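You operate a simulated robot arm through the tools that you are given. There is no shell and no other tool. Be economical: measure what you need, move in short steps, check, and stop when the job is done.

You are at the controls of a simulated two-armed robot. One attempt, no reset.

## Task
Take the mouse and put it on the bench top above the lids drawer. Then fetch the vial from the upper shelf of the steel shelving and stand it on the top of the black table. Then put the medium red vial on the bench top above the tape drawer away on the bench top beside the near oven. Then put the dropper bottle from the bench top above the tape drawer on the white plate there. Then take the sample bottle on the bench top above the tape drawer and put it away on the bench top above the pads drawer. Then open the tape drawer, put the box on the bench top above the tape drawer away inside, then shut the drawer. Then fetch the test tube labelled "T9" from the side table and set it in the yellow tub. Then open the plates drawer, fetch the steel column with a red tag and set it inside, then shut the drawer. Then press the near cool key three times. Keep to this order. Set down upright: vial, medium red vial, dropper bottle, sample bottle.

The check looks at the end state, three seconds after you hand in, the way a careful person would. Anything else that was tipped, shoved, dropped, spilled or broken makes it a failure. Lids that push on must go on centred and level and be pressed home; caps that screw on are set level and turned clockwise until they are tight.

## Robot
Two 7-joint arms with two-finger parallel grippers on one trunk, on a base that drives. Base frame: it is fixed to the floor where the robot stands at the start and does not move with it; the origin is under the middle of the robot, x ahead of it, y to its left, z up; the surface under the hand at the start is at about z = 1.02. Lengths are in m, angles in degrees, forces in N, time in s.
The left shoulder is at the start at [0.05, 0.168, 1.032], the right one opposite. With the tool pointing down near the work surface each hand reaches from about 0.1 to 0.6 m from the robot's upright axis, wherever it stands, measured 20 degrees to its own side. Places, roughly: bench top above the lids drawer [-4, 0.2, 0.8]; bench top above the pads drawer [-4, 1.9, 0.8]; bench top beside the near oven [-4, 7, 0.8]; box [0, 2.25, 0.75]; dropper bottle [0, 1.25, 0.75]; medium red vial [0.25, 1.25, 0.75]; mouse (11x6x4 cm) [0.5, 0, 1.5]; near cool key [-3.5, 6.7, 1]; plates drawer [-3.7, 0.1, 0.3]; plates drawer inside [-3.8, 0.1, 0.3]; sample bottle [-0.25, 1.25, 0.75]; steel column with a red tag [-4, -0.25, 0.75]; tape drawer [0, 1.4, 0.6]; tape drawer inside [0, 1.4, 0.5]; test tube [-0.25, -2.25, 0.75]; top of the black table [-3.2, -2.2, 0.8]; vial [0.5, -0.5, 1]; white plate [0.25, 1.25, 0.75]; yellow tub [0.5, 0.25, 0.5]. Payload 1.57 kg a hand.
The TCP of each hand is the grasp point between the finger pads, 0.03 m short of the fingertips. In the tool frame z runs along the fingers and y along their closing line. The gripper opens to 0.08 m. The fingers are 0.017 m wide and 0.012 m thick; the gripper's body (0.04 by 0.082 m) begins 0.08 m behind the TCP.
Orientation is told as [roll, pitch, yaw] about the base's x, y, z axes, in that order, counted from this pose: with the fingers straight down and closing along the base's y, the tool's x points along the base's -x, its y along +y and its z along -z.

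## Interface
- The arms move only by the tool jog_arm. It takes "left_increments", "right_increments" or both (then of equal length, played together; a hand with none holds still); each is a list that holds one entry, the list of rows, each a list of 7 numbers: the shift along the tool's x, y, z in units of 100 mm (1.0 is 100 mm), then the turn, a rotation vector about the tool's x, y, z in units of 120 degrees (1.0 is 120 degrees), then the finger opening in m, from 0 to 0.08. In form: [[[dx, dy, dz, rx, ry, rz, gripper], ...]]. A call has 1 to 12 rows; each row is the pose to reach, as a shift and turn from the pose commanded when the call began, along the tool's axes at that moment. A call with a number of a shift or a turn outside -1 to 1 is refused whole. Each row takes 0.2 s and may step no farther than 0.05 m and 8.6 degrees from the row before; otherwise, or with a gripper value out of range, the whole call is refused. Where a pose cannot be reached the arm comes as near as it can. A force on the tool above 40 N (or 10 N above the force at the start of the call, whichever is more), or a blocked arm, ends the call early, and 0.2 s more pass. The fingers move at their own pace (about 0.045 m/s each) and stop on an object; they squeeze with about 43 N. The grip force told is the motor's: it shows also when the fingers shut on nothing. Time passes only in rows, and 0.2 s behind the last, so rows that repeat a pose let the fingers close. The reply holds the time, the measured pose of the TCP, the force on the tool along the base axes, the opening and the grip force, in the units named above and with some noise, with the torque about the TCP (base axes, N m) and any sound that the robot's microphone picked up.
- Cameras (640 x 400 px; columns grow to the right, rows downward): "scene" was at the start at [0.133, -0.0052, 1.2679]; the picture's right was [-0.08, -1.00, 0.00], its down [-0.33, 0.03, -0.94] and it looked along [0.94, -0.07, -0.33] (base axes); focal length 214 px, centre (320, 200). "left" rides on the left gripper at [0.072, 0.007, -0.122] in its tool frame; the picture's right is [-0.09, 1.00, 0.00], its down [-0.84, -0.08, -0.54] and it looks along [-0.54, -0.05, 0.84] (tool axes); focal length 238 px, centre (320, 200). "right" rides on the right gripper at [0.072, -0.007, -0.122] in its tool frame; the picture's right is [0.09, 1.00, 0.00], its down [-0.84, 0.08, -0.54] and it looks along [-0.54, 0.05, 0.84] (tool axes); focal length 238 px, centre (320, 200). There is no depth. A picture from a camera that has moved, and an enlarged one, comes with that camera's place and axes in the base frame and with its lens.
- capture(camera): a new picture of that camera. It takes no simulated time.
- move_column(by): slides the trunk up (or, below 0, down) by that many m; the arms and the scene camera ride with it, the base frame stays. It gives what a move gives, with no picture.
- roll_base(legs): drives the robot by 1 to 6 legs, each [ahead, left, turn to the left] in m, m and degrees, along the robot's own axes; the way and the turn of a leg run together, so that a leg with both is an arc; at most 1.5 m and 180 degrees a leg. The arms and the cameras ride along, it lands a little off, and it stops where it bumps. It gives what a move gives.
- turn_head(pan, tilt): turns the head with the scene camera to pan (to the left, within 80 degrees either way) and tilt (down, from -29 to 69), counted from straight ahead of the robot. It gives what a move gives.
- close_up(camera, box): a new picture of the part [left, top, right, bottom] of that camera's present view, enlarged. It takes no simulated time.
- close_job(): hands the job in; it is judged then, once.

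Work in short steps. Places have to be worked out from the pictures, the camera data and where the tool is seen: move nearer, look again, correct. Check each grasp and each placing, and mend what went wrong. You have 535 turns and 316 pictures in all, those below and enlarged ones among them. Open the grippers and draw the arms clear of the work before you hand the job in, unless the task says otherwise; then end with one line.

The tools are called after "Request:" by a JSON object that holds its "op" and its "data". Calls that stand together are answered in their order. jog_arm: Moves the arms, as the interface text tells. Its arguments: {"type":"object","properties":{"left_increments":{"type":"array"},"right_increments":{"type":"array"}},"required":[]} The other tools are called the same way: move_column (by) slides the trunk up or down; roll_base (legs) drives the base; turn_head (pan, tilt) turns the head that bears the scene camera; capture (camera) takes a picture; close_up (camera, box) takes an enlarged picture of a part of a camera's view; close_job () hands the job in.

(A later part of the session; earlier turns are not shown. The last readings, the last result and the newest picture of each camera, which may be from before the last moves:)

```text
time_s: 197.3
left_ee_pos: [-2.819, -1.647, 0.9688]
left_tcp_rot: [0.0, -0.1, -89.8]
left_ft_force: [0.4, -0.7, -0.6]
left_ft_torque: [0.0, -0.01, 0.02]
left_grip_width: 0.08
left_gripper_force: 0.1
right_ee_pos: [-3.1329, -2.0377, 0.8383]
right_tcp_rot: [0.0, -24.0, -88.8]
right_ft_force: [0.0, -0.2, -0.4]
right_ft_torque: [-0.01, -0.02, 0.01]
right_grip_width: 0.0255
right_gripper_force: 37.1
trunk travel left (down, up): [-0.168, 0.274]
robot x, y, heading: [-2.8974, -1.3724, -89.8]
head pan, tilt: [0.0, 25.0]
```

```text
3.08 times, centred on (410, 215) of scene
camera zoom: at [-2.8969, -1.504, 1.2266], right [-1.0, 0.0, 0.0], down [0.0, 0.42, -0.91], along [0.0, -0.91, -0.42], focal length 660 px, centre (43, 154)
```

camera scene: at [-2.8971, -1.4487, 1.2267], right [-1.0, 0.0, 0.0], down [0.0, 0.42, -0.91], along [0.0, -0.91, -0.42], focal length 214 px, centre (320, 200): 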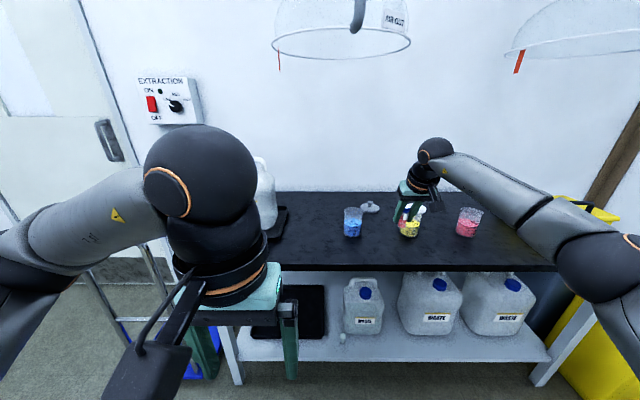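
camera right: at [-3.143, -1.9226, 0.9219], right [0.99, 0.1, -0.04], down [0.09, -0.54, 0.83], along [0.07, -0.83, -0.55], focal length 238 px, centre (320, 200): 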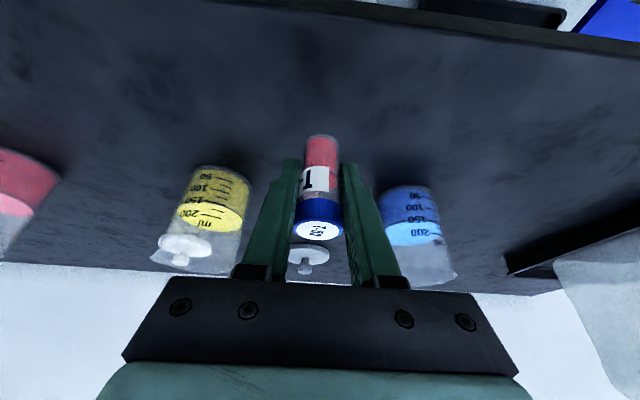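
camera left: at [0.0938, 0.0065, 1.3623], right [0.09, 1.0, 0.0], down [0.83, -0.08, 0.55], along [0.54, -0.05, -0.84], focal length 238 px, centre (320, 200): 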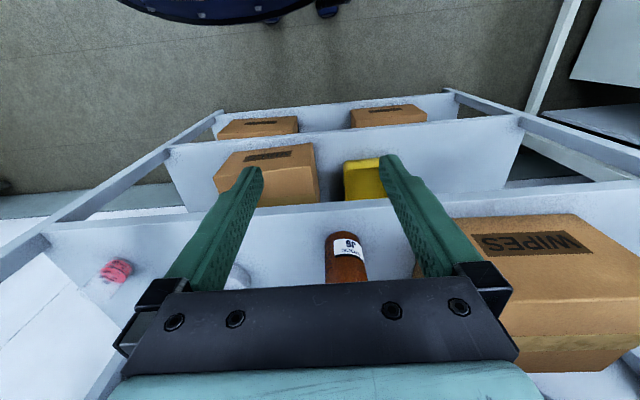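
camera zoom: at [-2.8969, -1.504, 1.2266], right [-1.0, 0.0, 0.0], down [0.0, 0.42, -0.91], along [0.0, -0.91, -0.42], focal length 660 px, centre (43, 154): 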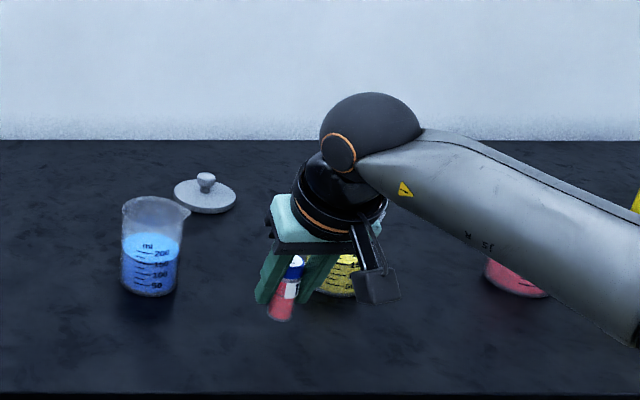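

Continue downward in small steps until contact.

Request:
{"op": "jog_arm", "data": {"right_increments": [[[0.04, 0, 0.09, 0, 0, 0, 0.015], [0.08, 0, 0.18, 0, 0, 0, 0.015], [0.08, 0, 0.18, 0, 0, 0, 0.015]]]}}

Request:
{"op": "jog_arm", "data": {"right_increments": [[[0.02, 0, 0.045, 0, 0, 0, 0.015], [0.04, 0, 0.09, 0, 0, 0, 0.015], [0.04, 0, 0.09, 0, 0, 0, 0.015]]]}}

```text
time_s: 198.1
left_ee_pos: [-2.818, -1.6462, 0.9678]
left_tcp_rot: [-0.1, 0.0, -89.7]
left_ft_force: [-0.4, -0.5, -0.1]
left_ft_torque: [-0.03, 0.0, 0.0]
left_grip_width: 0.08
left_gripper_force: 0.1
right_ee_pos: [-3.1353, -2.0391, 0.819]
right_tcp_rot: [0.0, -23.9, -88.8]
right_ft_force: [-0.2, 0.4, -0.8]
right_ft_torque: [0.02, 0.02, -0.02]
right_grip_width: 0.0257
right_gripper_force: 37.2
trunk travel left (down, up): [-0.168, 0.274]
robot x, y, heading: [-2.8999, -1.3717, -90.1]
head pan, tilt: [0.0, 25.0]
```

```text
time_s: 198.9
left_ee_pos: [-2.8176, -1.6472, 0.9686]
left_tcp_rot: [0.1, 0.0, -89.6]
left_ft_force: [0.2, -0.4, 0.4]
left_ft_torque: [-0.01, -0.02, 0.0]
left_grip_width: 0.0799
left_gripper_force: 0.1
right_ee_pos: [-3.1344, -2.0384, 0.8099]
right_tcp_rot: [0.0, -23.9, -88.9]
right_ft_force: [0.9, -0.3, 0.0]
right_ft_torque: [0.02, 0.02, -0.04]
right_grip_width: 0.0258
right_gripper_force: 36.9
trunk travel left (down, up): [-0.168, 0.274]
robot x, y, heading: [-2.8985, -1.3723, -89.8]
head pan, tilt: [0.0, 25.0]
```

Request:
{"op": "jog_arm", "data": {"right_increments": [[[0.016, 0, 0.036, 0, 0, 0, 0.015], [0.032, 0, 0.073, 0, 0, 0, 0.015], [0.032, 0, 0.073, 0, 0, 0, 0.015]]]}}

Request:
{"op": "capture", "data": {"camera": "right"}}

```text
time_s: 199.7
left_ee_pos: [-2.8183, -1.6466, 0.968]
left_tcp_rot: [0.0, 0.1, -89.7]
left_ft_force: [0.2, -0.5, 0.3]
left_ft_torque: [0.0, -0.03, 0.01]
left_grip_width: 0.08
left_gripper_force: 0.0
right_ee_pos: [-3.1345, -2.039, 0.801]
right_tcp_rot: [0.0, -24.0, -88.8]
right_ft_force: [-0.9, -1.2, -0.7]
right_ft_torque: [0.0, -0.05, -0.03]
right_grip_width: 0.0257
right_gripper_force: 37.3
trunk travel left (down, up): [-0.168, 0.274]
robot x, y, heading: [-2.8952, -1.3749, -90.0]
head pan, tilt: [0.0, 25.0]
```

```text
248 pictures are left
camera right: at [-3.1436, -1.9229, 0.8848], right [0.99, 0.1, -0.04], down [0.09, -0.54, 0.83], along [0.07, -0.83, -0.55], focal length 238 px, centre (320, 200)
```

right: 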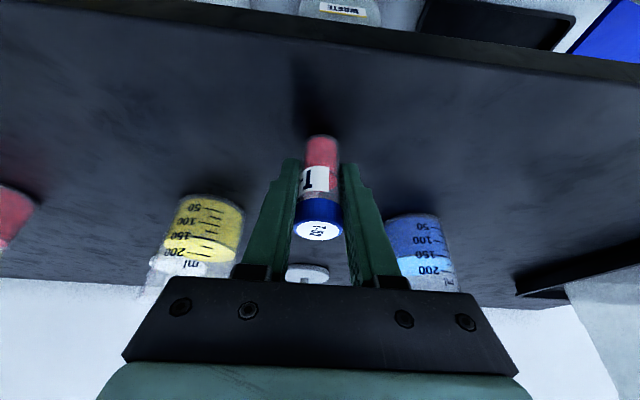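

Shadow converging; continue.

Request:
{"op": "jog_arm", "data": {"right_increments": [[[0.012, 0, 0.027, 0, 0, 0, 0.015], [0.024, 0, 0.055, 0, 0, 0, 0.015], [0.024, 0, 0.055, 0, 0, 0, 0.015]]]}}

Request:
{"op": "jog_arm", "data": {"right_increments": [[[0.008, 0, 0.018, 0, 0, 0, 0.015], [0.016, 0, 0.037, 0, 0, 0, 0.015], [0.016, 0, 0.037, 0, 0, 0, 0.015]]]}}

```text
time_s: 200.5
left_ee_pos: [-2.8178, -1.6458, 0.9687]
left_tcp_rot: [0.0, 0.0, -89.6]
left_ft_force: [1.0, 0.2, 0.1]
left_ft_torque: [-0.01, 0.0, 0.03]
left_grip_width: 0.08
left_gripper_force: 0.0
right_ee_pos: [-3.1349, -2.0402, 0.7969]
right_tcp_rot: [0.1, -23.9, -88.7]
right_ft_force: [-0.6, 0.4, 2.8]
right_ft_torque: [0.0, 0.02, 0.02]
right_grip_width: 0.0259
right_gripper_force: 37.4
trunk travel left (down, up): [-0.168, 0.274]
robot x, y, heading: [-2.8971, -1.3735, -90.0]
head pan, tilt: [0.0, 25.0]
```

```text
time_s: 201.3
left_ee_pos: [-2.8192, -1.6455, 0.97]
left_tcp_rot: [-0.1, -0.1, -89.7]
left_ft_force: [-0.1, -0.1, -0.3]
left_ft_torque: [-0.03, 0.02, -0.02]
left_grip_width: 0.0802
left_gripper_force: 0.1
right_ee_pos: [-3.1336, -2.0397, 0.7974]
right_tcp_rot: [-0.1, -24.3, -88.8]
right_ft_force: [-2.8, 1.2, 16.5]
right_ft_torque: [0.06, 0.11, -0.02]
right_grip_width: 0.0254
right_gripper_force: 37.3
trunk travel left (down, up): [-0.168, 0.274]
robot x, y, heading: [-2.8965, -1.3711, -89.9]
head pan, tilt: [0.0, 25.0]
```

Contact at TCP 0.797. Ease 3 mm and open.

Request:
{"op": "jog_arm", "data": {"right_increments": [[[-0.012, 0, -0.03, 0, 0, 0, 0.015], [-0.014, 0, -0.032, 0, 0, 0, 0.03], [-0.014, 0, -0.032, 0, 0, 0, 0.045], [-0.014, 0, -0.032, 0, 0, 0, 0.055], [-0.014, 0, -0.032, 0, 0, 0, 0.055]]]}}

Request:
{"op": "capture", "data": {"camera": "right"}}

```text
time_s: 202.5
left_ee_pos: [-2.8187, -1.6471, 0.969]
left_tcp_rot: [0.0, 0.0, -89.6]
left_ft_force: [0.1, -0.2, 0.1]
left_ft_torque: [-0.02, 0.04, -0.01]
left_grip_width: 0.0798
left_gripper_force: 0.0
right_ee_pos: [-3.1341, -2.0398, 0.7973]
right_tcp_rot: [0.0, -24.0, -88.7]
right_ft_force: [0.0, -1.3, -0.4]
right_ft_torque: [-0.03, -0.01, -0.01]
right_grip_width: 0.0547
right_gripper_force: 0.1
trunk travel left (down, up): [-0.168, 0.274]
robot x, y, heading: [-2.896, -1.3738, -89.4]
head pan, tilt: [0.0, 25.0]
```

```text
247 pictures are left
camera right: at [-3.1422, -1.9236, 0.8796], right [0.99, 0.1, -0.04], down [0.09, -0.54, 0.83], along [0.07, -0.83, -0.55], focal length 238 px, centre (320, 200)
```

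right: 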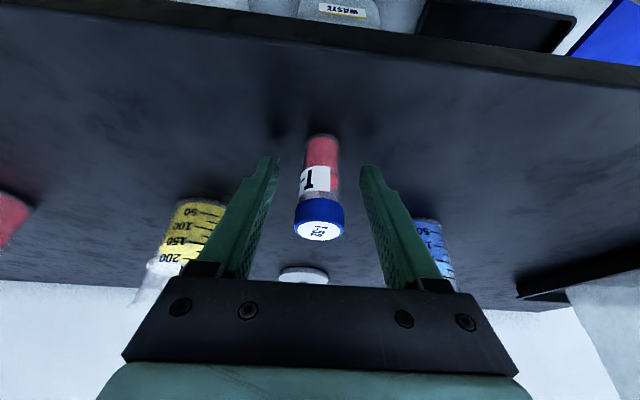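

Vial stands upright. Raise straight up by the column, then back away and verify.

Request:
{"op": "move_column", "data": {"by": 0.15}}

Request:
{"op": "roll_base", "data": {"legs": [[-0.4, 0, 0]]}}

Request:
{"op": "close_up", "data": {"camera": "scene", "box": [260, 170, 500, 300]}}

```text
time_s: 204.3
left_ee_pos: [-2.8187, -1.6459, 1.1183]
left_tcp_rot: [0.1, 0.1, -89.7]
left_ft_force: [-1.1, -0.2, -0.1]
left_ft_torque: [0.02, 0.01, 0.0]
left_grip_width: 0.08
left_gripper_force: 0.2
right_ee_pos: [-3.1324, -2.0405, 0.9464]
right_tcp_rot: [-0.1, -23.9, -88.8]
right_ft_force: [-0.3, 0.4, -0.5]
right_ft_torque: [0.03, 0.01, 0.01]
right_grip_width: 0.055
right_gripper_force: 0.0
trunk travel left (down, up): [-0.318, 0.124]
robot x, y, heading: [-2.8956, -1.3698, -89.6]
head pan, tilt: [0.0, 25.0]
```

```text
time_s: 206.8
left_ee_pos: [-2.8203, -1.2407, 1.1193]
left_tcp_rot: [0.1, -0.1, -89.7]
left_ft_force: [0.5, -0.1, 0.2]
left_ft_torque: [-0.04, 0.01, -0.02]
left_grip_width: 0.0801
left_gripper_force: 0.1
right_ee_pos: [-3.1349, -1.6346, 0.9473]
right_tcp_rot: [0.0, -23.8, -88.8]
right_ft_force: [0.0, 0.9, 0.7]
right_ft_torque: [0.0, 0.05, -0.03]
right_grip_width: 0.0549
right_gripper_force: 0.0
trunk travel left (down, up): [-0.318, 0.124]
robot x, y, heading: [-2.8957, -0.9682, -89.6]
head pan, tilt: [0.0, 25.0]
```

```text
2.67 times, centred on (380, 235) of scene
camera zoom: at [-2.8986, -1.0985, 1.3767], right [-1.0, 0.0, 0.0], down [0.0, 0.42, -0.91], along [0.0, -0.91, -0.42], focal length 572 px, centre (160, 107)
```

zoom: 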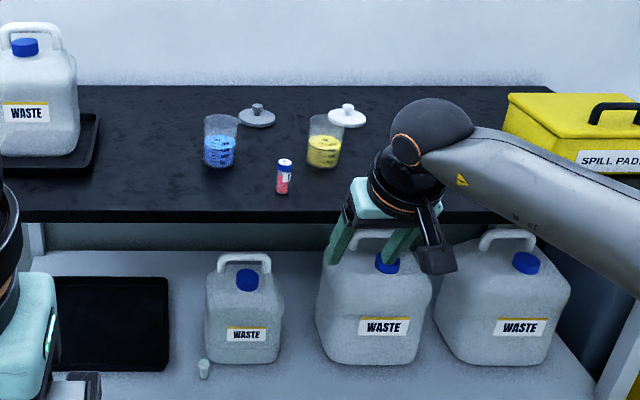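

Vial placed well. Now turn to the tape-drawer bench and look at it.

Request:
{"op": "roll_base", "data": {"legs": [[0, 0, 179.6], [0.5, -1.2, 0], [0.3, -1.0, 0]]}}

Request:
{"op": "turn_head", "data": {"pan": -20, "tilt": 20}}

Request:
{"op": "capture", "data": {"camera": "scene"}}

```text
time_s: 233.6
left_ee_pos: [-0.7694, 0.0901, 1.1188]
left_tcp_rot: [0.1, 0.0, 89.4]
left_ft_force: [-0.4, -0.5, -0.4]
left_ft_torque: [0.02, -0.02, 0.01]
left_grip_width: 0.08
left_gripper_force: 0.1
right_ee_pos: [-0.4484, 0.478, 0.9466]
right_tcp_rot: [0.0, -23.9, 90.2]
right_ft_force: [-0.7, 0.1, -0.5]
right_ft_torque: [-0.04, 0.01, 0.0]
right_grip_width: 0.0548
right_gripper_force: 0.1
trunk travel left (down, up): [-0.318, 0.124]
robot x, y, heading: [-0.6948, -0.1825, 89.2]
head pan, tilt: [0.0, 25.0]
```

```text
time_s: 234.4
left_ee_pos: [-0.7699, 0.0902, 1.1178]
left_tcp_rot: [0.0, 0.0, 89.3]
left_ft_force: [0.0, 0.5, -0.4]
left_ft_torque: [0.03, -0.01, 0.0]
left_grip_width: 0.0803
left_gripper_force: 0.1
right_ee_pos: [-0.4472, 0.4767, 0.9479]
right_tcp_rot: [0.0, -23.8, 90.2]
right_ft_force: [0.5, -0.1, 0.4]
right_ft_torque: [-0.03, -0.03, 0.0]
right_grip_width: 0.0552
right_gripper_force: 0.1
trunk travel left (down, up): [-0.318, 0.124]
robot x, y, heading: [-0.7005, -0.1831, 89.4]
head pan, tilt: [-20.0, 20.0]
```

```text
245 pictures are left
camera scene: at [-0.6618, -0.0555, 1.3847], right [0.94, -0.35, 0.0], down [-0.12, -0.32, -0.94], along [0.33, 0.88, -0.34], focal length 214 px, centre (320, 200)
```

scene: 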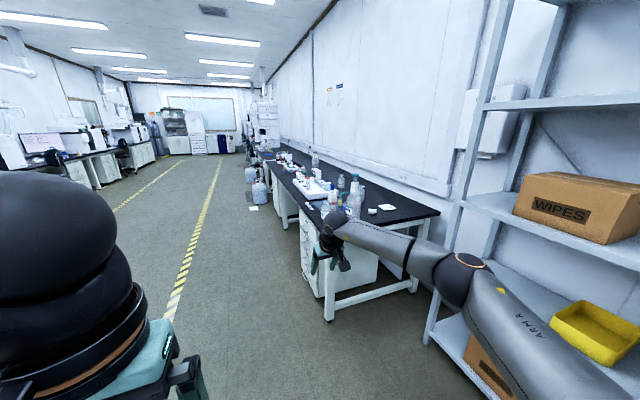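

The bench runs along the right wall; I should stand at x≈−1, y≈1.4 facing +x.

Request:
{"op": "roll_base", "data": {"legs": [[0.7, 0.35, 0], [0.75, 0, 0], [0, 0, -89.4]]}}

Request:
{"op": "turn_head", "data": {"pan": 0, "tilt": 25}}

Request:
{"op": "capture", "data": {"camera": "scene"}}

```text
time_s: 246.1
left_ee_pos: [-0.7362, 1.3453, 1.1186]
left_tcp_rot: [0.0, 0.0, -1.9]
left_ft_force: [-0.1, 0.2, -0.6]
left_ft_torque: [-0.01, 0.01, 0.0]
left_grip_width: 0.08
left_gripper_force: 0.1
right_ee_pos: [-0.3548, 1.0147, 0.9472]
right_tcp_rot: [0.0, -24.1, -1.0]
right_ft_force: [0.1, -0.3, 0.8]
right_ft_torque: [0.01, 0.04, 0.0]
right_grip_width: 0.0549
right_gripper_force: 0.0
trunk travel left (down, up): [-0.318, 0.124]
robot x, y, heading: [-1.0137, 1.2732, -2.0]
head pan, tilt: [-20.0, 20.0]
```

```text
time_s: 247.0
left_ee_pos: [-0.7356, 1.3451, 1.1187]
left_tcp_rot: [0.0, 0.0, -1.9]
left_ft_force: [-0.6, -0.3, 0.3]
left_ft_torque: [0.0, 0.0, -0.01]
left_grip_width: 0.08
left_gripper_force: 0.1
right_ee_pos: [-0.3547, 1.0155, 0.9459]
right_tcp_rot: [-0.1, -23.9, -0.9]
right_ft_force: [0.0, 0.0, 0.8]
right_ft_torque: [-0.03, 0.0, 0.03]
right_grip_width: 0.055
right_gripper_force: 0.1
trunk travel left (down, up): [-0.318, 0.124]
robot x, y, heading: [-1.0115, 1.2789, -2.0]
head pan, tilt: [0.0, 25.0]
```

```text
244 pictures are left
camera scene: at [-0.8791, 1.2732, 1.3766], right [-0.03, -1.0, 0.0], down [-0.42, 0.01, -0.91], along [0.91, -0.03, -0.42], focal length 214 px, centre (320, 200)
```

scene: 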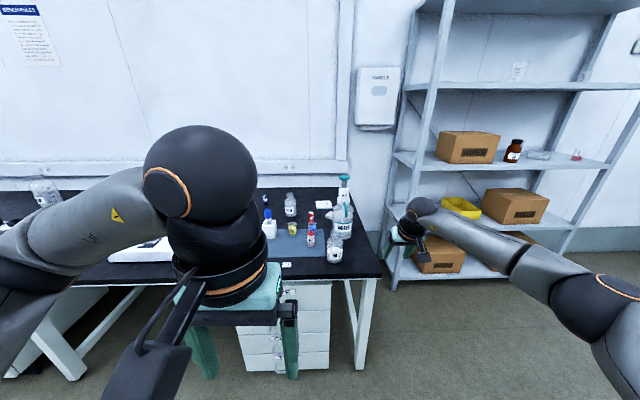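

Zoom on the objects.

Request:
{"op": "close_up", "data": {"camera": "scene", "box": [240, 165, 400, 275]}}

```text
3.64 times, centred on (320, 220) of scene
camera zoom: at [-0.8791, 1.2732, 1.3766], right [-0.03, -1.0, 0.0], down [-0.42, 0.01, -0.91], along [0.91, -0.03, -0.42], focal length 780 px, centre (320, 127)
```

zoom: 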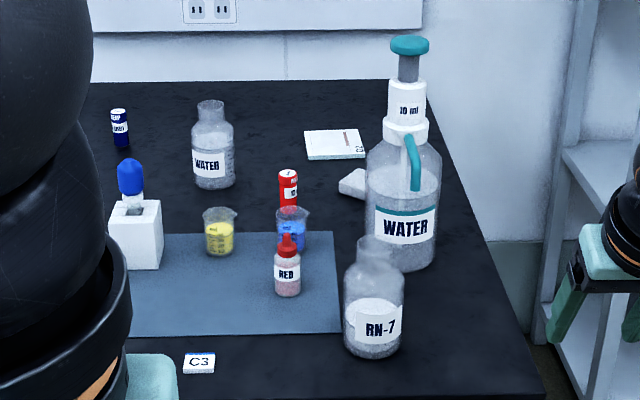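

I need a fuller view without the left arm in the way; shift the robot to the left.

Request:
{"op": "roll_base", "data": {"legs": [[0, 0.5, 2]]}}

Request:
{"op": "turn_head", "data": {"pan": -20, "tilt": 25}}

Request:
{"op": "close_up", "data": {"camera": "scene", "box": [220, 140, 460, 290]}}

```text
time_s: 251.8
left_ee_pos: [-0.7322, 1.8501, 1.1192]
left_tcp_rot: [0.0, 0.0, 0.5]
left_ft_force: [0.3, 0.5, 0.4]
left_ft_torque: [0.0, -0.01, 0.01]
left_grip_width: 0.0797
left_gripper_force: 0.0
right_ee_pos: [-0.3385, 1.536, 0.9474]
right_tcp_rot: [0.0, -23.9, 1.4]
right_ft_force: [-0.2, -1.0, -0.1]
right_ft_torque: [-0.02, 0.01, -0.03]
right_grip_width: 0.055
right_gripper_force: 0.1
trunk travel left (down, up): [-0.318, 0.124]
robot x, y, heading: [-1.0056, 1.7669, 0.3]
head pan, tilt: [0.0, 25.0]
```

```text
time_s: 252.7
left_ee_pos: [-0.7323, 1.8501, 1.1174]
left_tcp_rot: [0.0, 0.0, 0.5]
left_ft_force: [-0.1, 0.1, 0.2]
left_ft_torque: [0.0, 0.04, -0.02]
left_grip_width: 0.08
left_gripper_force: 0.1
right_ee_pos: [-0.3387, 1.5357, 0.9471]
right_tcp_rot: [0.1, -24.0, 1.4]
right_ft_force: [0.2, -0.3, 0.7]
right_ft_torque: [-0.02, -0.04, -0.01]
right_grip_width: 0.055
right_gripper_force: 0.1
trunk travel left (down, up): [-0.318, 0.124]
robot x, y, heading: [-1.0092, 1.7683, 0.4]
head pan, tilt: [-20.0, 25.0]
```

```text
2.67 times, centred on (340, 215) of scene
camera zoom: at [-0.8781, 1.7408, 1.3766], right [-0.33, -0.94, 0.0], down [-0.4, 0.14, -0.91], along [0.85, -0.3, -0.42], focal length 572 px, centre (267, 160)
```

zoom: 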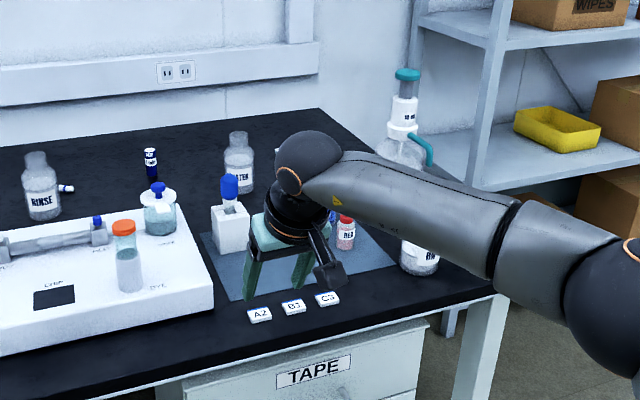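

Park the left arm further to the left so the head has a clear view.

Request:
{"op": "jog_arm", "data": {"left_increments": [[[0, 0.25, 0, 0, 0, 0, 0.08], [0, 0.5, 0, 0, 0, 0, 0.08], [0, 0.75, 0, 0, 0, 0, 0.08], [0, 1, 0, 0, 0, 0, 0.08]]]}}

Request:
{"op": "jog_arm", "data": {"left_increments": [[[0, 0.25, 0, 0, 0, 0, 0.08], [0, 0.5, 0, 0, 0, 0, 0.08], [0, 0.75, 0, 0, 0, 0, 0.08], [0, 1, 0, 0, 0, 0, 0.08]]]}}

Request:
{"op": "jog_arm", "data": {"left_increments": [[[0, 0.25, 0.2, 0, 0, 0, 0.08], [0, 0.5, 0.4, 0, 0, 0, 0.08], [0, 0.75, 0.6, 0, 0, 0, 0.08], [0, 1, 0.8, 0, 0, 0, 0.08]]]}}

Request:
{"op": "roll_base", "data": {"legs": [[0, -0.25, -0.4]]}}

Request:
{"op": "turn_head", "data": {"pan": 0, "tilt": 25}}

Request:
{"op": "capture", "data": {"camera": "scene"}}

```text
time_s: 253.7
left_ee_pos: [-0.7347, 1.9504, 1.1166]
left_tcp_rot: [-0.1, 0.0, 0.4]
left_ft_force: [0.2, 0.6, 0.0]
left_ft_torque: [-0.02, 0.0, -0.01]
left_grip_width: 0.08
left_gripper_force: 0.1
right_ee_pos: [-0.3388, 1.5354, 0.9484]
right_tcp_rot: [0.0, -23.8, 1.5]
right_ft_force: [-0.2, 0.2, 0.3]
right_ft_torque: [-0.03, 0.01, 0.0]
right_grip_width: 0.0547
right_gripper_force: 0.0
trunk travel left (down, up): [-0.318, 0.124]
robot x, y, heading: [-1.006, 1.7669, 0.9]
head pan, tilt: [-20.0, 25.0]
```

```text
time_s: 254.7
left_ee_pos: [-0.7361, 2.0502, 1.1167]
left_tcp_rot: [0.0, 0.0, 0.4]
left_ft_force: [-0.3, 0.0, 0.4]
left_ft_torque: [0.02, -0.01, 0.0]
left_grip_width: 0.0801
left_gripper_force: 0.1
right_ee_pos: [-0.34, 1.5355, 0.9467]
right_tcp_rot: [0.0, -23.9, 1.4]
right_ft_force: [0.2, -0.4, 0.2]
right_ft_torque: [0.0, 0.0, -0.01]
right_grip_width: 0.055
right_gripper_force: 0.0
trunk travel left (down, up): [-0.318, 0.124]
robot x, y, heading: [-1.0071, 1.7663, 0.5]
head pan, tilt: [-20.0, 25.0]
```

```text
time_s: 255.7
left_ee_pos: [-0.738, 2.1478, 1.0398]
left_tcp_rot: [0.0, -0.1, 0.4]
left_ft_force: [-0.2, 0.0, -1.2]
left_ft_torque: [-0.03, 0.02, -0.02]
left_grip_width: 0.08
left_gripper_force: 0.1
right_ee_pos: [-0.3393, 1.5375, 0.9476]
right_tcp_rot: [0.0, -23.9, 1.3]
right_ft_force: [-0.9, 0.1, 0.7]
right_ft_torque: [-0.01, 0.0, 0.0]
right_grip_width: 0.0549
right_gripper_force: 0.1
trunk travel left (down, up): [-0.318, 0.124]
robot x, y, heading: [-1.0062, 1.7682, 0.5]
head pan, tilt: [-20.0, 25.0]
```

```text
time_s: 258.5
left_ee_pos: [-0.7317, 1.8886, 1.0399]
left_tcp_rot: [0.0, 0.0, -0.3]
left_ft_force: [0.6, 0.5, 0.2]
left_ft_torque: [0.02, 0.0, 0.0]
left_grip_width: 0.0801
left_gripper_force: 0.1
right_ee_pos: [-0.3412, 1.2714, 0.9471]
right_tcp_rot: [0.0, -23.9, 0.6]
right_ft_force: [0.3, -0.6, -0.9]
right_ft_torque: [-0.01, 0.01, 0.02]
right_grip_width: 0.055
right_gripper_force: 0.1
trunk travel left (down, up): [-0.318, 0.124]
robot x, y, heading: [-1.0048, 1.5103, -0.3]
head pan, tilt: [-20.0, 25.0]
```

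```text
time_s: 259.3
left_ee_pos: [-0.7312, 1.8884, 1.0387]
left_tcp_rot: [0.0, 0.0, -0.2]
left_ft_force: [0.1, 0.8, -0.3]
left_ft_torque: [0.02, -0.02, -0.02]
left_grip_width: 0.0802
left_gripper_force: 0.0
right_ee_pos: [-0.3401, 1.271, 0.9473]
right_tcp_rot: [0.0, -23.9, 0.6]
right_ft_force: [-0.4, -0.2, -0.3]
right_ft_torque: [0.02, 0.01, -0.01]
right_grip_width: 0.055
right_gripper_force: 0.1
trunk travel left (down, up): [-0.318, 0.124]
robot x, y, heading: [-1.0066, 1.5159, -0.7]
head pan, tilt: [0.0, 25.0]
```

```text
241 pictures are left
camera scene: at [-0.8724, 1.5151, 1.3766], right [-0.01, -1.0, 0.0], down [-0.42, 0.0, -0.91], along [0.91, -0.01, -0.42], focal length 214 px, centre (320, 200)
```

scene: 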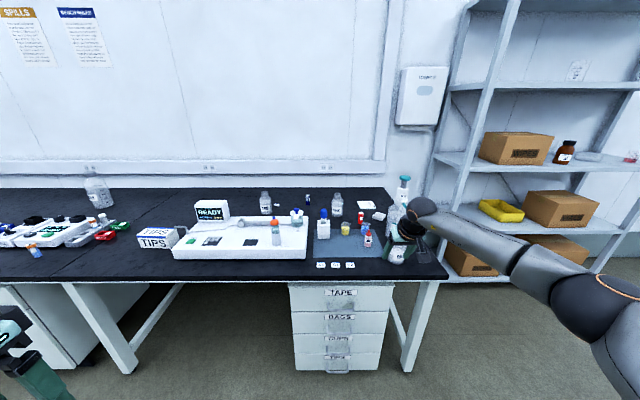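

Now a clear view. Zoom in on the bench.

Request:
{"op": "close_up", "data": {"camera": "scene", "box": [280, 165, 450, 275]}}

Request:
{"op": "close_up", "data": {"camera": "scene", "box": [120, 165, 320, 275]}}

```text
3.64 times, centred on (365, 220) of scene
camera zoom: at [-0.8724, 1.5151, 1.3766], right [-0.01, -1.0, 0.0], down [-0.42, 0.0, -0.91], along [0.91, -0.01, -0.42], focal length 780 px, centre (156, 127)
```

zoom: 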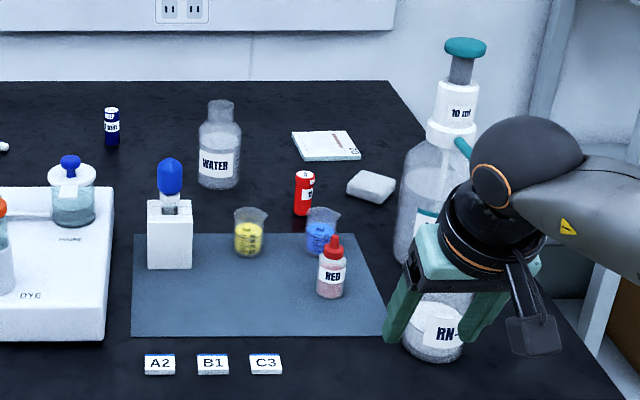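

```text
3.20 times, centred on (220, 220) of scene
camera zoom: at [-0.8724, 1.5151, 1.3766], right [-0.01, -1.0, 0.0], down [-0.42, 0.0, -0.91], along [0.91, -0.01, -0.42], focal length 686 px, centre (640, 136)
```

zoom: 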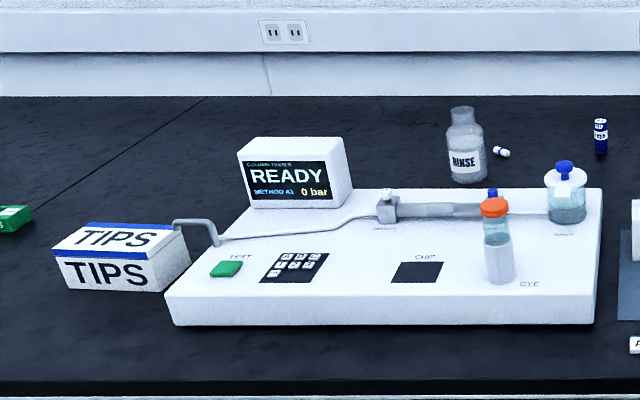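

Identified: medium red vial at ≈(0.16,1.28); dropper bottle "RED" ≈(−0.05,1.28); RN‑7 sample bottle ≈(−0.15,1.19); white plate ≈(0.39,1.19); TIPS box ≈(−0.05,2.27). Approach with the right hand for the red vial.

Request:
{"op": "roll_base", "data": {"legs": [[0.42, 0, 0.5]]}}

Request:
{"op": "capture", "data": {"camera": "right"}}

Request:
{"op": "capture", "data": {"camera": "scene"}}

```text
time_s: 261.9
left_ee_pos: [-0.3152, 1.8928, 1.0397]
left_tcp_rot: [-0.1, 0.0, 0.6]
left_ft_force: [-0.5, -0.1, -1.1]
left_ft_torque: [0.05, 0.04, 0.01]
left_grip_width: 0.0802
left_gripper_force: 0.0
right_ee_pos: [0.0838, 1.2826, 0.9463]
right_tcp_rot: [0.0, -23.9, 1.5]
right_ft_force: [-0.6, 0.4, -0.2]
right_ft_torque: [-0.01, 0.03, -0.02]
right_grip_width: 0.055
right_gripper_force: 0.0
trunk travel left (down, up): [-0.318, 0.124]
robot x, y, heading: [-0.5808, 1.5159, 0.7]
head pan, tilt: [0.0, 25.0]
```

```text
238 pictures are left
camera right: at [-0.0295, 1.2746, 1.0295], right [-0.11, 0.99, -0.04], down [0.54, 0.09, 0.83], along [0.83, 0.07, -0.55], focal length 238 px, centre (320, 200)
```

right: 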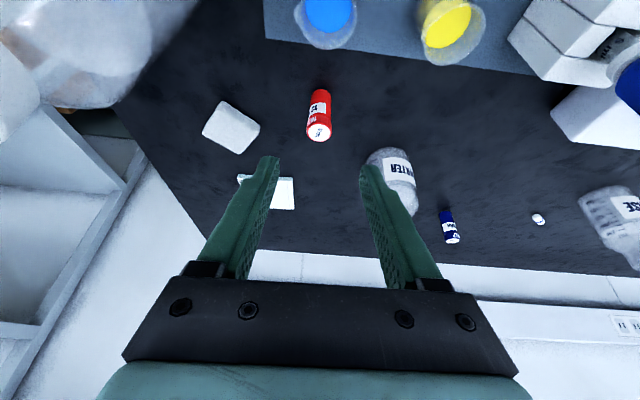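

```text
237 pictures are left
camera scene: at [-0.4493, 1.5183, 1.3765], right [0.01, -1.0, 0.0], down [-0.42, 0.0, -0.91], along [0.91, 0.01, -0.42], focal length 214 px, centre (320, 200)
```

scene: 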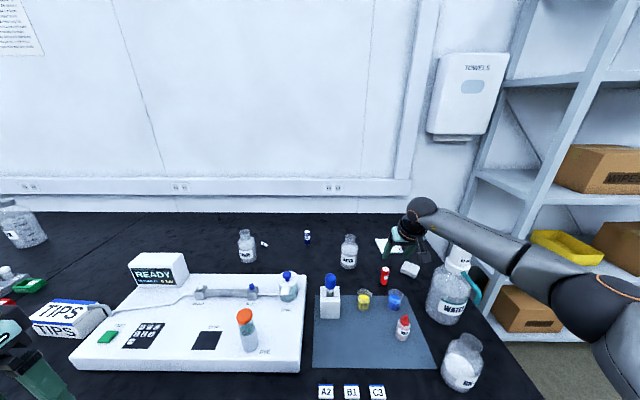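

Vial base at (0.142,1.282). Move forward 5.8 cm, then descend in two steps.

Request:
{"op": "jog_arm", "data": {"right_increments": [[[-0.27, 0, 0.12, 0, 0, 0, 0.055], [-0.53, 0, 0.235, 0, 0, 0, 0.055], [-0.43, 0, 0.46, 0, 0, 0, 0.055], [-0.33, 0, 0.69, 0, 0, 0, 0.055], [-0.23, 0, 0.91, 0, 0, 0, 0.055], [-0.23, 0, 0.91, 0, 0, 0, 0.055]]]}}

Request:
{"op": "capture", "data": {"camera": "right"}}

Request:
{"op": "close_up", "data": {"camera": "scene", "box": [310, 200, 510, 390]}}

```text
time_s: 263.3
left_ee_pos: [-0.3148, 1.8935, 1.0382]
left_tcp_rot: [0.0, 0.0, 0.5]
left_ft_force: [0.8, -0.1, -0.1]
left_ft_torque: [0.01, 0.01, 0.01]
left_grip_width: 0.0801
left_gripper_force: 0.0
right_ee_pos: [0.1296, 1.287, 0.8798]
right_tcp_rot: [0.0, -23.9, 1.5]
right_ft_force: [0.2, -0.2, 0.5]
right_ft_torque: [-0.02, -0.01, -0.04]
right_grip_width: 0.0551
right_gripper_force: 0.2
right hand out of reach, approached as far as the arm can: row 2, 3, 4, 5, 6
trunk travel left (down, up): [-0.318, 0.124]
robot x, y, heading: [-0.5804, 1.5146, 0.7]
head pan, tilt: [0.0, 25.0]
```

```text
236 pictures are left
camera right: at [0.0148, 1.278, 0.9627], right [-0.11, 0.99, -0.04], down [0.54, 0.09, 0.83], along [0.83, 0.07, -0.55], focal length 238 px, centre (320, 200)
```

right: 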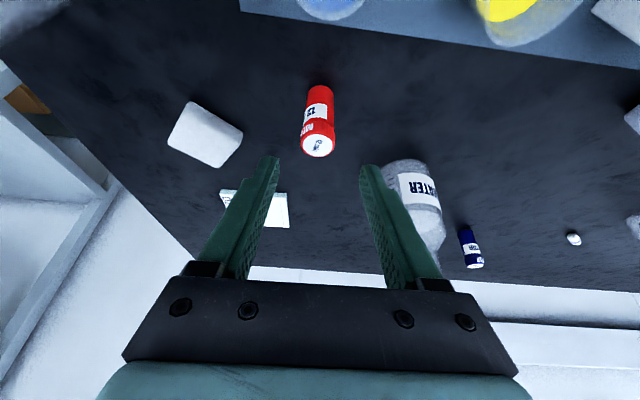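

```text
2.11 times, centred on (410, 295) of scene
camera zoom: at [-0.4499, 1.5182, 1.3767], right [0.01, -1.0, 0.0], down [-0.42, 0.0, -0.91], along [0.91, 0.01, -0.42], focal length 452 px, centre (130, 0)
```

zoom: 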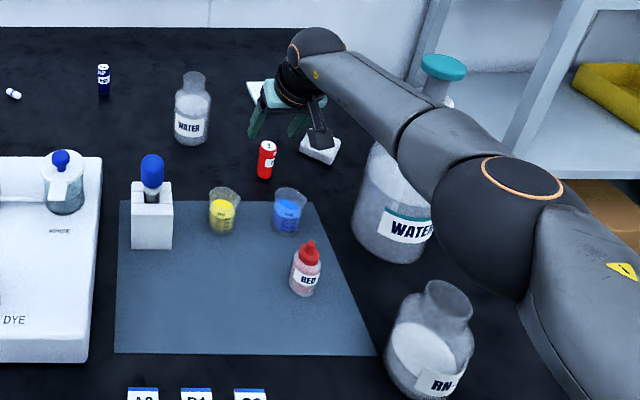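

The right elbow/forearm comes too close to the tall pump bottle. I'll use the left arm instead, whose elbow swings over low items. Raise and back away.

Request:
{"op": "move_column", "data": {"by": 0.1}}

Request:
{"op": "roll_base", "data": {"legs": [[-0.5, 0, 0]]}}

Request:
{"op": "close_up", "data": {"camera": "scene", "box": [280, 165, 450, 275]}}

```text
time_s: 264.7
left_ee_pos: [-0.3134, 1.8939, 1.14]
left_tcp_rot: [0.0, 0.0, 0.5]
left_ft_force: [-0.7, 0.3, -0.8]
left_ft_torque: [0.01, 0.02, 0.0]
left_grip_width: 0.08
left_gripper_force: 0.0
right_ee_pos: [0.1297, 1.2859, 0.9803]
right_tcp_rot: [-0.1, -23.9, 1.5]
right_ft_force: [0.1, -0.3, 0.1]
right_ft_torque: [0.0, 0.01, -0.01]
right_grip_width: 0.0551
right_gripper_force: 0.0
trunk travel left (down, up): [-0.418, 0.024]
robot x, y, heading: [-0.5804, 1.5145, 0.8]
head pan, tilt: [0.0, 25.0]
```

```text
time_s: 267.6
left_ee_pos: [-0.8255, 1.8895, 1.1403]
left_tcp_rot: [0.0, 0.1, 0.8]
left_ft_force: [0.0, -0.1, 0.4]
left_ft_torque: [-0.02, -0.05, 0.04]
left_grip_width: 0.0801
left_gripper_force: 0.1
right_ee_pos: [-0.3777, 1.2828, 0.9795]
right_tcp_rot: [0.0, -23.9, 1.7]
right_ft_force: [0.1, 0.6, 0.4]
right_ft_torque: [-0.01, -0.02, 0.0]
right_grip_width: 0.0551
right_gripper_force: 0.1
trunk travel left (down, up): [-0.418, 0.024]
robot x, y, heading: [-1.09, 1.509, 0.7]
head pan, tilt: [0.0, 25.0]
```

```text
3.64 times, centred on (365, 220) of scene
camera zoom: at [-0.9587, 1.5125, 1.4767], right [0.01, -1.0, 0.0], down [-0.42, -0.01, -0.91], along [0.91, 0.01, -0.42], focal length 780 px, centre (156, 127)
```

zoom: 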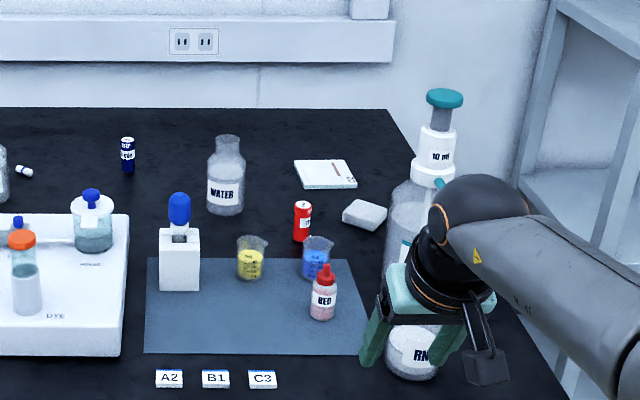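

All undisturbed. Retract the right arm and bring the left hand forward with a 24° forward tilt, together.

Request:
{"op": "jog_arm", "data": {"left_increments": [[[-0.25, -0.1, 0, 0, -0.05, 0, 0.06], [-0.5, -0.2, 0, 0, -0.1, 0, 0.06], [-0.75, -0.3, 0, 0, -0.15, 0, 0.06], [-1, -0.4, 0, 0, -0.2, 0, 0.06]]], "right_increments": [[[0.25, 0, -0.1, 0, 0, 0, 0.06], [0.5, 0, -0.2, 0, 0, 0, 0.06], [0.75, 0, -0.3, 0, 0, 0, 0.06], [0.91, 0, -0.4, 0, 0, 0, 0.06]]]}}

Request:
{"op": "jog_arm", "data": {"left_increments": [[[-0.23, -0.1, 0.1, 0, 0, 0, 0.06], [-0.46, -0.2, 0.2, 0, 0, 0, 0.06], [-0.69, -0.3, 0.3, 0, 0, 0, 0.06], [-0.91, -0.4, 0.4, 0, 0, 0, 0.06]]], "right_increments": [[[0.25, 0, -0.1, 0, 0, 0, 0.06], [0.5, 0, -0.2, 0, 0, 0, 0.06], [0.75, 0, -0.3, 0, 0, 0, 0.06], [0.91, 0, -0.4, 0, 0, 0, 0.06]]]}}

Request:
{"op": "jog_arm", "data": {"left_increments": [[[-0.23, -0.1, 0.1, 0, 0, 0, 0.06], [-0.46, -0.2, 0.2, 0, 0, 0, 0.06], [-0.69, -0.3, 0.3, 0, 0, 0, 0.06], [-0.91, -0.4, 0.4, 0, 0, 0, 0.06]]], "right_increments": [[[0.25, 0, -0.1, 0, 0, 0, 0.06], [0.5, 0, -0.2, 0, 0, 0, 0.06], [0.75, 0, -0.3, 0, 0, 0, 0.06], [0.91, 0, -0.4, 0, 0, 0, 0.06]]]}}

```text
time_s: 268.6
left_ee_pos: [-0.7245, 1.85, 1.1379]
left_tcp_rot: [-0.1, -24.1, 0.9]
left_ft_force: [0.7, 0.4, -0.4]
left_ft_torque: [-0.02, -0.02, -0.02]
left_grip_width: 0.0599
left_gripper_force: 0.1
right_ee_pos: [-0.4771, 1.2777, 0.9793]
right_tcp_rot: [0.0, -23.9, 1.6]
right_ft_force: [0.0, 0.5, -0.5]
right_ft_torque: [0.02, 0.01, -0.01]
right_grip_width: 0.0599
right_gripper_force: 0.0
trunk travel left (down, up): [-0.418, 0.024]
robot x, y, heading: [-1.0912, 1.5069, 0.9]
head pan, tilt: [0.0, 25.0]
```

```text
time_s: 269.6
left_ee_pos: [-0.6258, 1.8116, 1.1387]
left_tcp_rot: [0.0, -24.0, 0.8]
left_ft_force: [0.3, -0.3, -0.1]
left_ft_torque: [-0.02, -0.03, 0.02]
left_grip_width: 0.0602
left_gripper_force: 0.0
right_ee_pos: [-0.577, 1.2749, 0.9799]
right_tcp_rot: [0.1, -24.0, 1.6]
right_ft_force: [-0.7, 0.2, -0.6]
right_ft_torque: [-0.02, -0.03, -0.01]
right_grip_width: 0.0601
right_gripper_force: 0.0
trunk travel left (down, up): [-0.418, 0.024]
robot x, y, heading: [-1.0914, 1.5084, 0.9]
head pan, tilt: [0.0, 25.0]
```

```text
time_s: 270.6
left_ee_pos: [-0.5228, 1.7729, 1.1373]
left_tcp_rot: [0.0, -24.0, 0.8]
left_ft_force: [0.6, 0.3, -0.2]
left_ft_torque: [-0.01, 0.03, 0.04]
left_grip_width: 0.0598
left_gripper_force: 0.0
right_ee_pos: [-0.6754, 1.2737, 0.9796]
right_tcp_rot: [-0.1, -23.9, 1.8]
right_ft_force: [-0.5, 0.1, -1.2]
right_ft_torque: [0.0, 0.03, 0.02]
right_grip_width: 0.06
right_gripper_force: 0.1
trunk travel left (down, up): [-0.418, 0.024]
robot x, y, heading: [-1.0912, 1.5084, 0.8]
head pan, tilt: [0.0, 25.0]
```

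Now shift right and drive in with the left hand over the bench.

Request:
{"op": "jog_arm", "data": {"left_increments": [[[0, 0, 0, 0, 0, 0, 0.06], [0, 0, 0, 0, 0, 0, 0.06], [0, 0, 0, 0, 0, 0, 0.06], [0, 0, 0, 0, 0, 0, 0.06]]], "right_increments": [[[0.25, 0, -0.1, 0, 0, 0, 0.06], [0.5, 0, -0.2, 0, 0, 0, 0.06], [0.75, 0, -0.3, 0, 0, 0, 0.06], [0.91, 0, -0.4, 0, 0, 0, 0.06]]]}}

Request:
{"op": "roll_base", "data": {"legs": [[0, -0.49, -0.8], [0.45, 0, 0]]}}

Request:
{"op": "capture", "data": {"camera": "left"}}

Request:
{"op": "capture", "data": {"camera": "scene"}}

```text
time_s: 271.6
left_ee_pos: [-0.523, 1.7727, 1.1379]
left_tcp_rot: [0.0, -24.0, 0.7]
left_ft_force: [-0.3, -0.2, 1.0]
left_ft_torque: [0.01, -0.01, 0.0]
left_grip_width: 0.06
left_gripper_force: 0.1
right_ee_pos: [-0.7526, 1.2696, 0.9709]
right_tcp_rot: [0.0, -23.9, 1.8]
right_ft_force: [-0.3, 0.3, 0.0]
right_ft_torque: [0.0, 0.0, 0.04]
right_grip_width: 0.0602
right_gripper_force: 0.0
right hand out of reach, approached as far as the arm can: row 3, 4
trunk travel left (down, up): [-0.418, 0.024]
robot x, y, heading: [-1.0903, 1.5066, 0.8]
head pan, tilt: [0.0, 25.0]
```

```text
time_s: 278.9
left_ee_pos: [-0.0636, 1.2615, 1.1372]
left_tcp_rot: [0.0, -24.0, -0.3]
left_ft_force: [0.0, -0.2, -0.3]
left_ft_torque: [0.0, 0.02, -0.01]
left_grip_width: 0.0598
left_gripper_force: 0.1
right_ee_pos: [-0.3031, 0.7622, 0.9701]
right_tcp_rot: [0.0, -23.8, 0.6]
right_ft_force: [0.2, 0.0, 0.3]
right_ft_torque: [0.02, 0.01, -0.05]
right_grip_width: 0.06
right_gripper_force: 0.1
trunk travel left (down, up): [-0.418, 0.024]
robot x, y, heading: [-0.6388, 1.0098, -0.4]
head pan, tilt: [0.0, 25.0]
```

```text
233 pictures are left
camera left: at [-0.18, 1.2683, 1.2193], right [0.09, 1.0, 0.04], down [0.54, -0.08, 0.84], along [0.83, -0.06, -0.55], focal length 238 px, centre (320, 200)
```

left: 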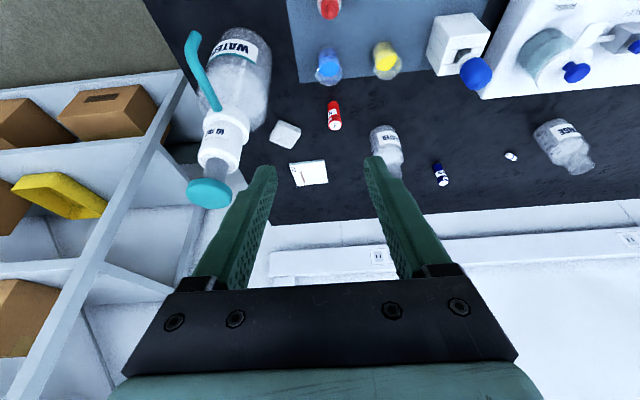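

```text
232 pictures are left
camera scene: at [-0.5046, 1.0088, 1.4765], right [-0.01, -1.0, 0.0], down [-0.42, 0.0, -0.91], along [0.91, -0.01, -0.42], focal length 214 px, centre (320, 200)
```

scene: 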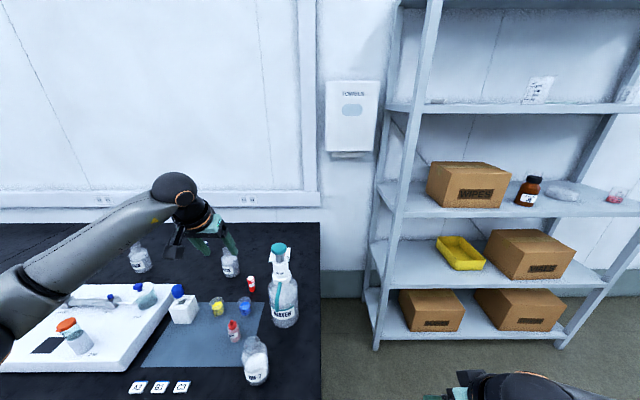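

Pump bottle at (0.01,1.13), vial at (0.138,1.28). Advance 10 cm, lower the column 12 cm.

Request:
{"op": "roll_base", "data": {"legs": [[0.1, 0.02, 0.4]]}}

Request:
{"op": "move_column", "data": {"by": -0.12}}

Request:
{"op": "jog_arm", "data": {"left_increments": [[[-0.23, 0, 0.1, 0, 0, 0, 0.06], [-0.46, 0, 0.2, 0, 0, 0, 0.06], [-0.69, 0, 0.3, 0, 0, 0, 0.06], [-0.85, 0, 0.38, 0, 0, 0, 0.06], [-0.85, 0, 0.38, 0, 0, 0, 0.06]]]}}

Request:
{"op": "capture", "data": {"camera": "left"}}

Request:
{"op": "capture", "data": {"camera": "scene"}}

```text
time_s: 280.0
left_ee_pos: [0.0303, 1.2852, 1.1371]
left_tcp_rot: [-0.1, -24.0, 0.2]
left_ft_force: [0.4, 0.0, -0.4]
left_ft_torque: [-0.03, 0.04, -0.02]
left_grip_width: 0.06
left_gripper_force: 0.1
right_ee_pos: [-0.2039, 0.7858, 0.9691]
right_tcp_rot: [0.0, -23.8, 1.1]
right_ft_force: [0.5, 0.2, 0.5]
right_ft_torque: [0.02, -0.02, 0.0]
right_grip_width: 0.0596
right_gripper_force: 0.0
trunk travel left (down, up): [-0.418, 0.024]
robot x, y, heading: [-0.5419, 1.0259, 0.0]
head pan, tilt: [0.0, 25.0]
```

```text
time_s: 281.5
left_ee_pos: [0.0295, 1.2862, 1.0189]
left_tcp_rot: [0.0, -24.0, 0.2]
left_ft_force: [0.4, 0.3, 0.5]
left_ft_torque: [-0.04, 0.01, 0.02]
left_grip_width: 0.0602
left_gripper_force: 0.0
right_ee_pos: [-0.2048, 0.7856, 0.8511]
right_tcp_rot: [0.0, -23.9, 1.0]
right_ft_force: [-0.3, 1.0, 0.8]
right_ft_torque: [0.01, 0.03, -0.04]
right_grip_width: 0.0602
right_gripper_force: 0.0
trunk travel left (down, up): [-0.298, 0.144]
robot x, y, heading: [-0.5353, 1.0262, 0.2]
head pan, tilt: [0.0, 25.0]
```

```text
time_s: 282.7
left_ee_pos: [0.1246, 1.2858, 1.02]
left_tcp_rot: [0.1, -24.0, 0.2]
left_ft_force: [0.5, -0.6, -0.2]
left_ft_torque: [-0.03, -0.02, -0.02]
left_grip_width: 0.0602
left_gripper_force: 0.1
right_ee_pos: [-0.2035, 0.7841, 0.8509]
right_tcp_rot: [0.0, -23.9, 1.1]
right_ft_force: [-0.7, -0.5, 0.2]
right_ft_torque: [-0.03, -0.01, 0.04]
right_grip_width: 0.0599
right_gripper_force: 0.1
trunk travel left (down, up): [-0.298, 0.144]
robot x, y, heading: [-0.5354, 1.0262, 0.4]
head pan, tilt: [0.0, 25.0]
```

```text
231 pictures are left
camera left: at [0.0092, 1.2915, 1.1009], right [0.08, 1.0, 0.04], down [0.54, -0.08, 0.84], along [0.84, -0.05, -0.55], focal length 238 px, centre (320, 200)
```

left: 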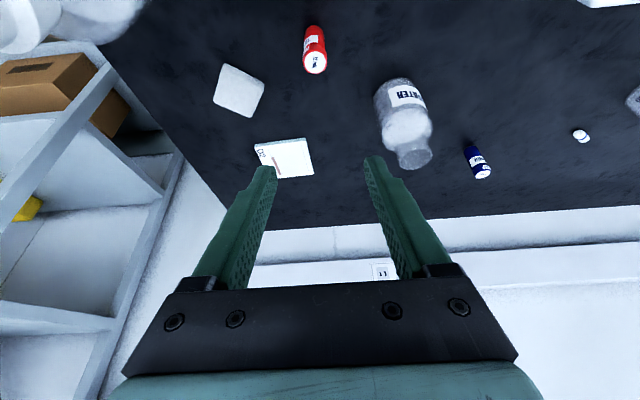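

```text
230 pictures are left
camera scene: at [-0.4069, 1.03, 1.3566], right [0.0, -1.0, 0.0], down [-0.42, 0.0, -0.91], along [0.91, 0.0, -0.42], focal length 214 px, centre (320, 200)
```

scene: 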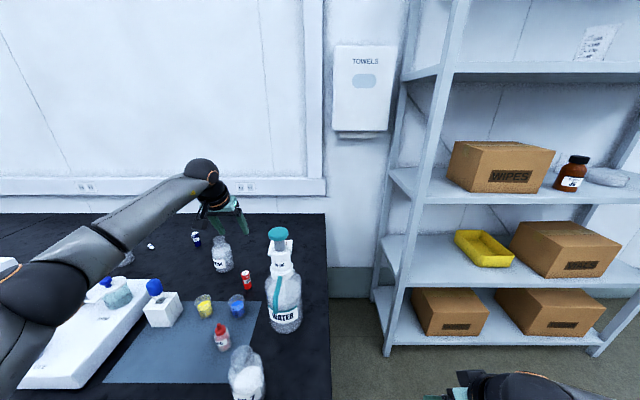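

Vial at (0.142,1.283). Descend in stages.

Request:
{"op": "jog_arm", "data": {"left_increments": [[[0.0, -0.02, 0.29, 0, 0, 0, 0.055], [0.08, -0.03, 0.52, 0, 0, 0, 0.055], [0.16, -0.03, 0.75, 0, 0, 0, 0.055], [0.24, -0.03, 0.99, 0, 0, 0, 0.055]]]}}

Request:
{"op": "jog_arm", "data": {"left_increments": [[[0.1, 0, 0.22, 0, 0, 0, 0.055], [0.2, 0, 0.44, 0, 0, 0, 0.055], [0.28, 0, 0.62, 0, 0, 0, 0.055], [0.28, 0, 0.62, 0, 0, 0, 0.055]]]}}

Request:
{"op": "capture", "data": {"camera": "left"}}

Request:
{"op": "capture", "data": {"camera": "scene"}}

```text
time_s: 283.7
left_ee_pos: [0.1429, 1.2827, 0.919]
left_tcp_rot: [-0.2, -24.1, 0.1]
left_ft_force: [1.3, -0.4, 0.2]
left_ft_torque: [-0.01, 0.04, 0.0]
left_grip_width: 0.0551
left_gripper_force: 0.0
right_ee_pos: [-0.2043, 0.7852, 0.8503]
right_tcp_rot: [0.0, -23.8, 1.0]
right_ft_force: [0.1, 0.0, 0.4]
right_ft_torque: [-0.03, -0.01, 0.0]
right_grip_width: 0.0601
right_gripper_force: 0.1
trunk travel left (down, up): [-0.298, 0.144]
robot x, y, heading: [-0.5407, 1.0299, 0.3]
head pan, tilt: [0.0, 25.0]
```

```text
time_s: 284.7
left_ee_pos: [0.1419, 1.284, 0.8495]
left_tcp_rot: [-0.1, -23.9, 0.2]
left_ft_force: [-0.4, 0.2, -0.3]
left_ft_torque: [0.0, -0.02, 0.04]
left_grip_width: 0.055
left_gripper_force: 0.0
right_ee_pos: [-0.2041, 0.7852, 0.8496]
right_tcp_rot: [0.0, -23.9, 1.2]
right_ft_force: [0.2, 0.0, -0.6]
right_ft_torque: [-0.01, 0.01, -0.02]
right_grip_width: 0.0603
right_gripper_force: 0.2
trunk travel left (down, up): [-0.298, 0.144]
robot x, y, heading: [-0.5406, 1.0266, 0.6]
head pan, tilt: [0.0, 25.0]
```

```text
229 pictures are left
camera left: at [0.0271, 1.2895, 0.9323], right [0.08, 1.0, 0.04], down [0.54, -0.08, 0.84], along [0.84, -0.05, -0.55], focal length 238 px, centre (320, 200)
```

left: 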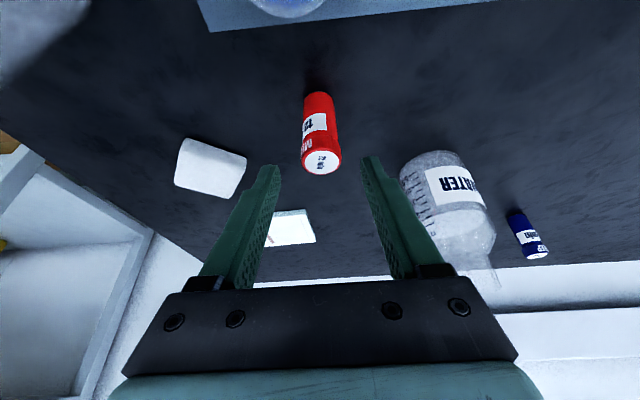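

```text
228 pictures are left
camera scene: at [-0.4069, 1.03, 1.3566], right [0.0, -1.0, 0.0], down [-0.42, 0.0, -0.91], along [0.91, 0.0, -0.42], focal length 214 px, centre (320, 200)
```

scene: 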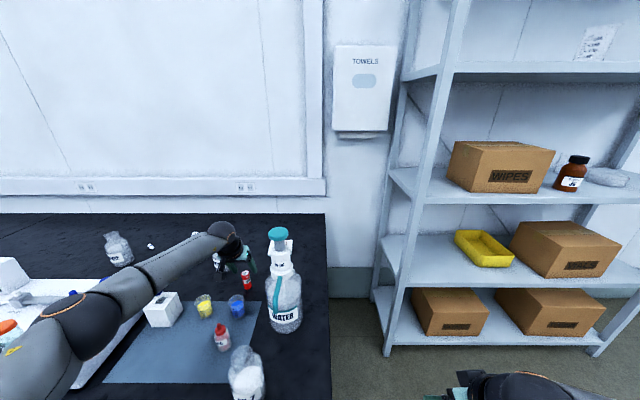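

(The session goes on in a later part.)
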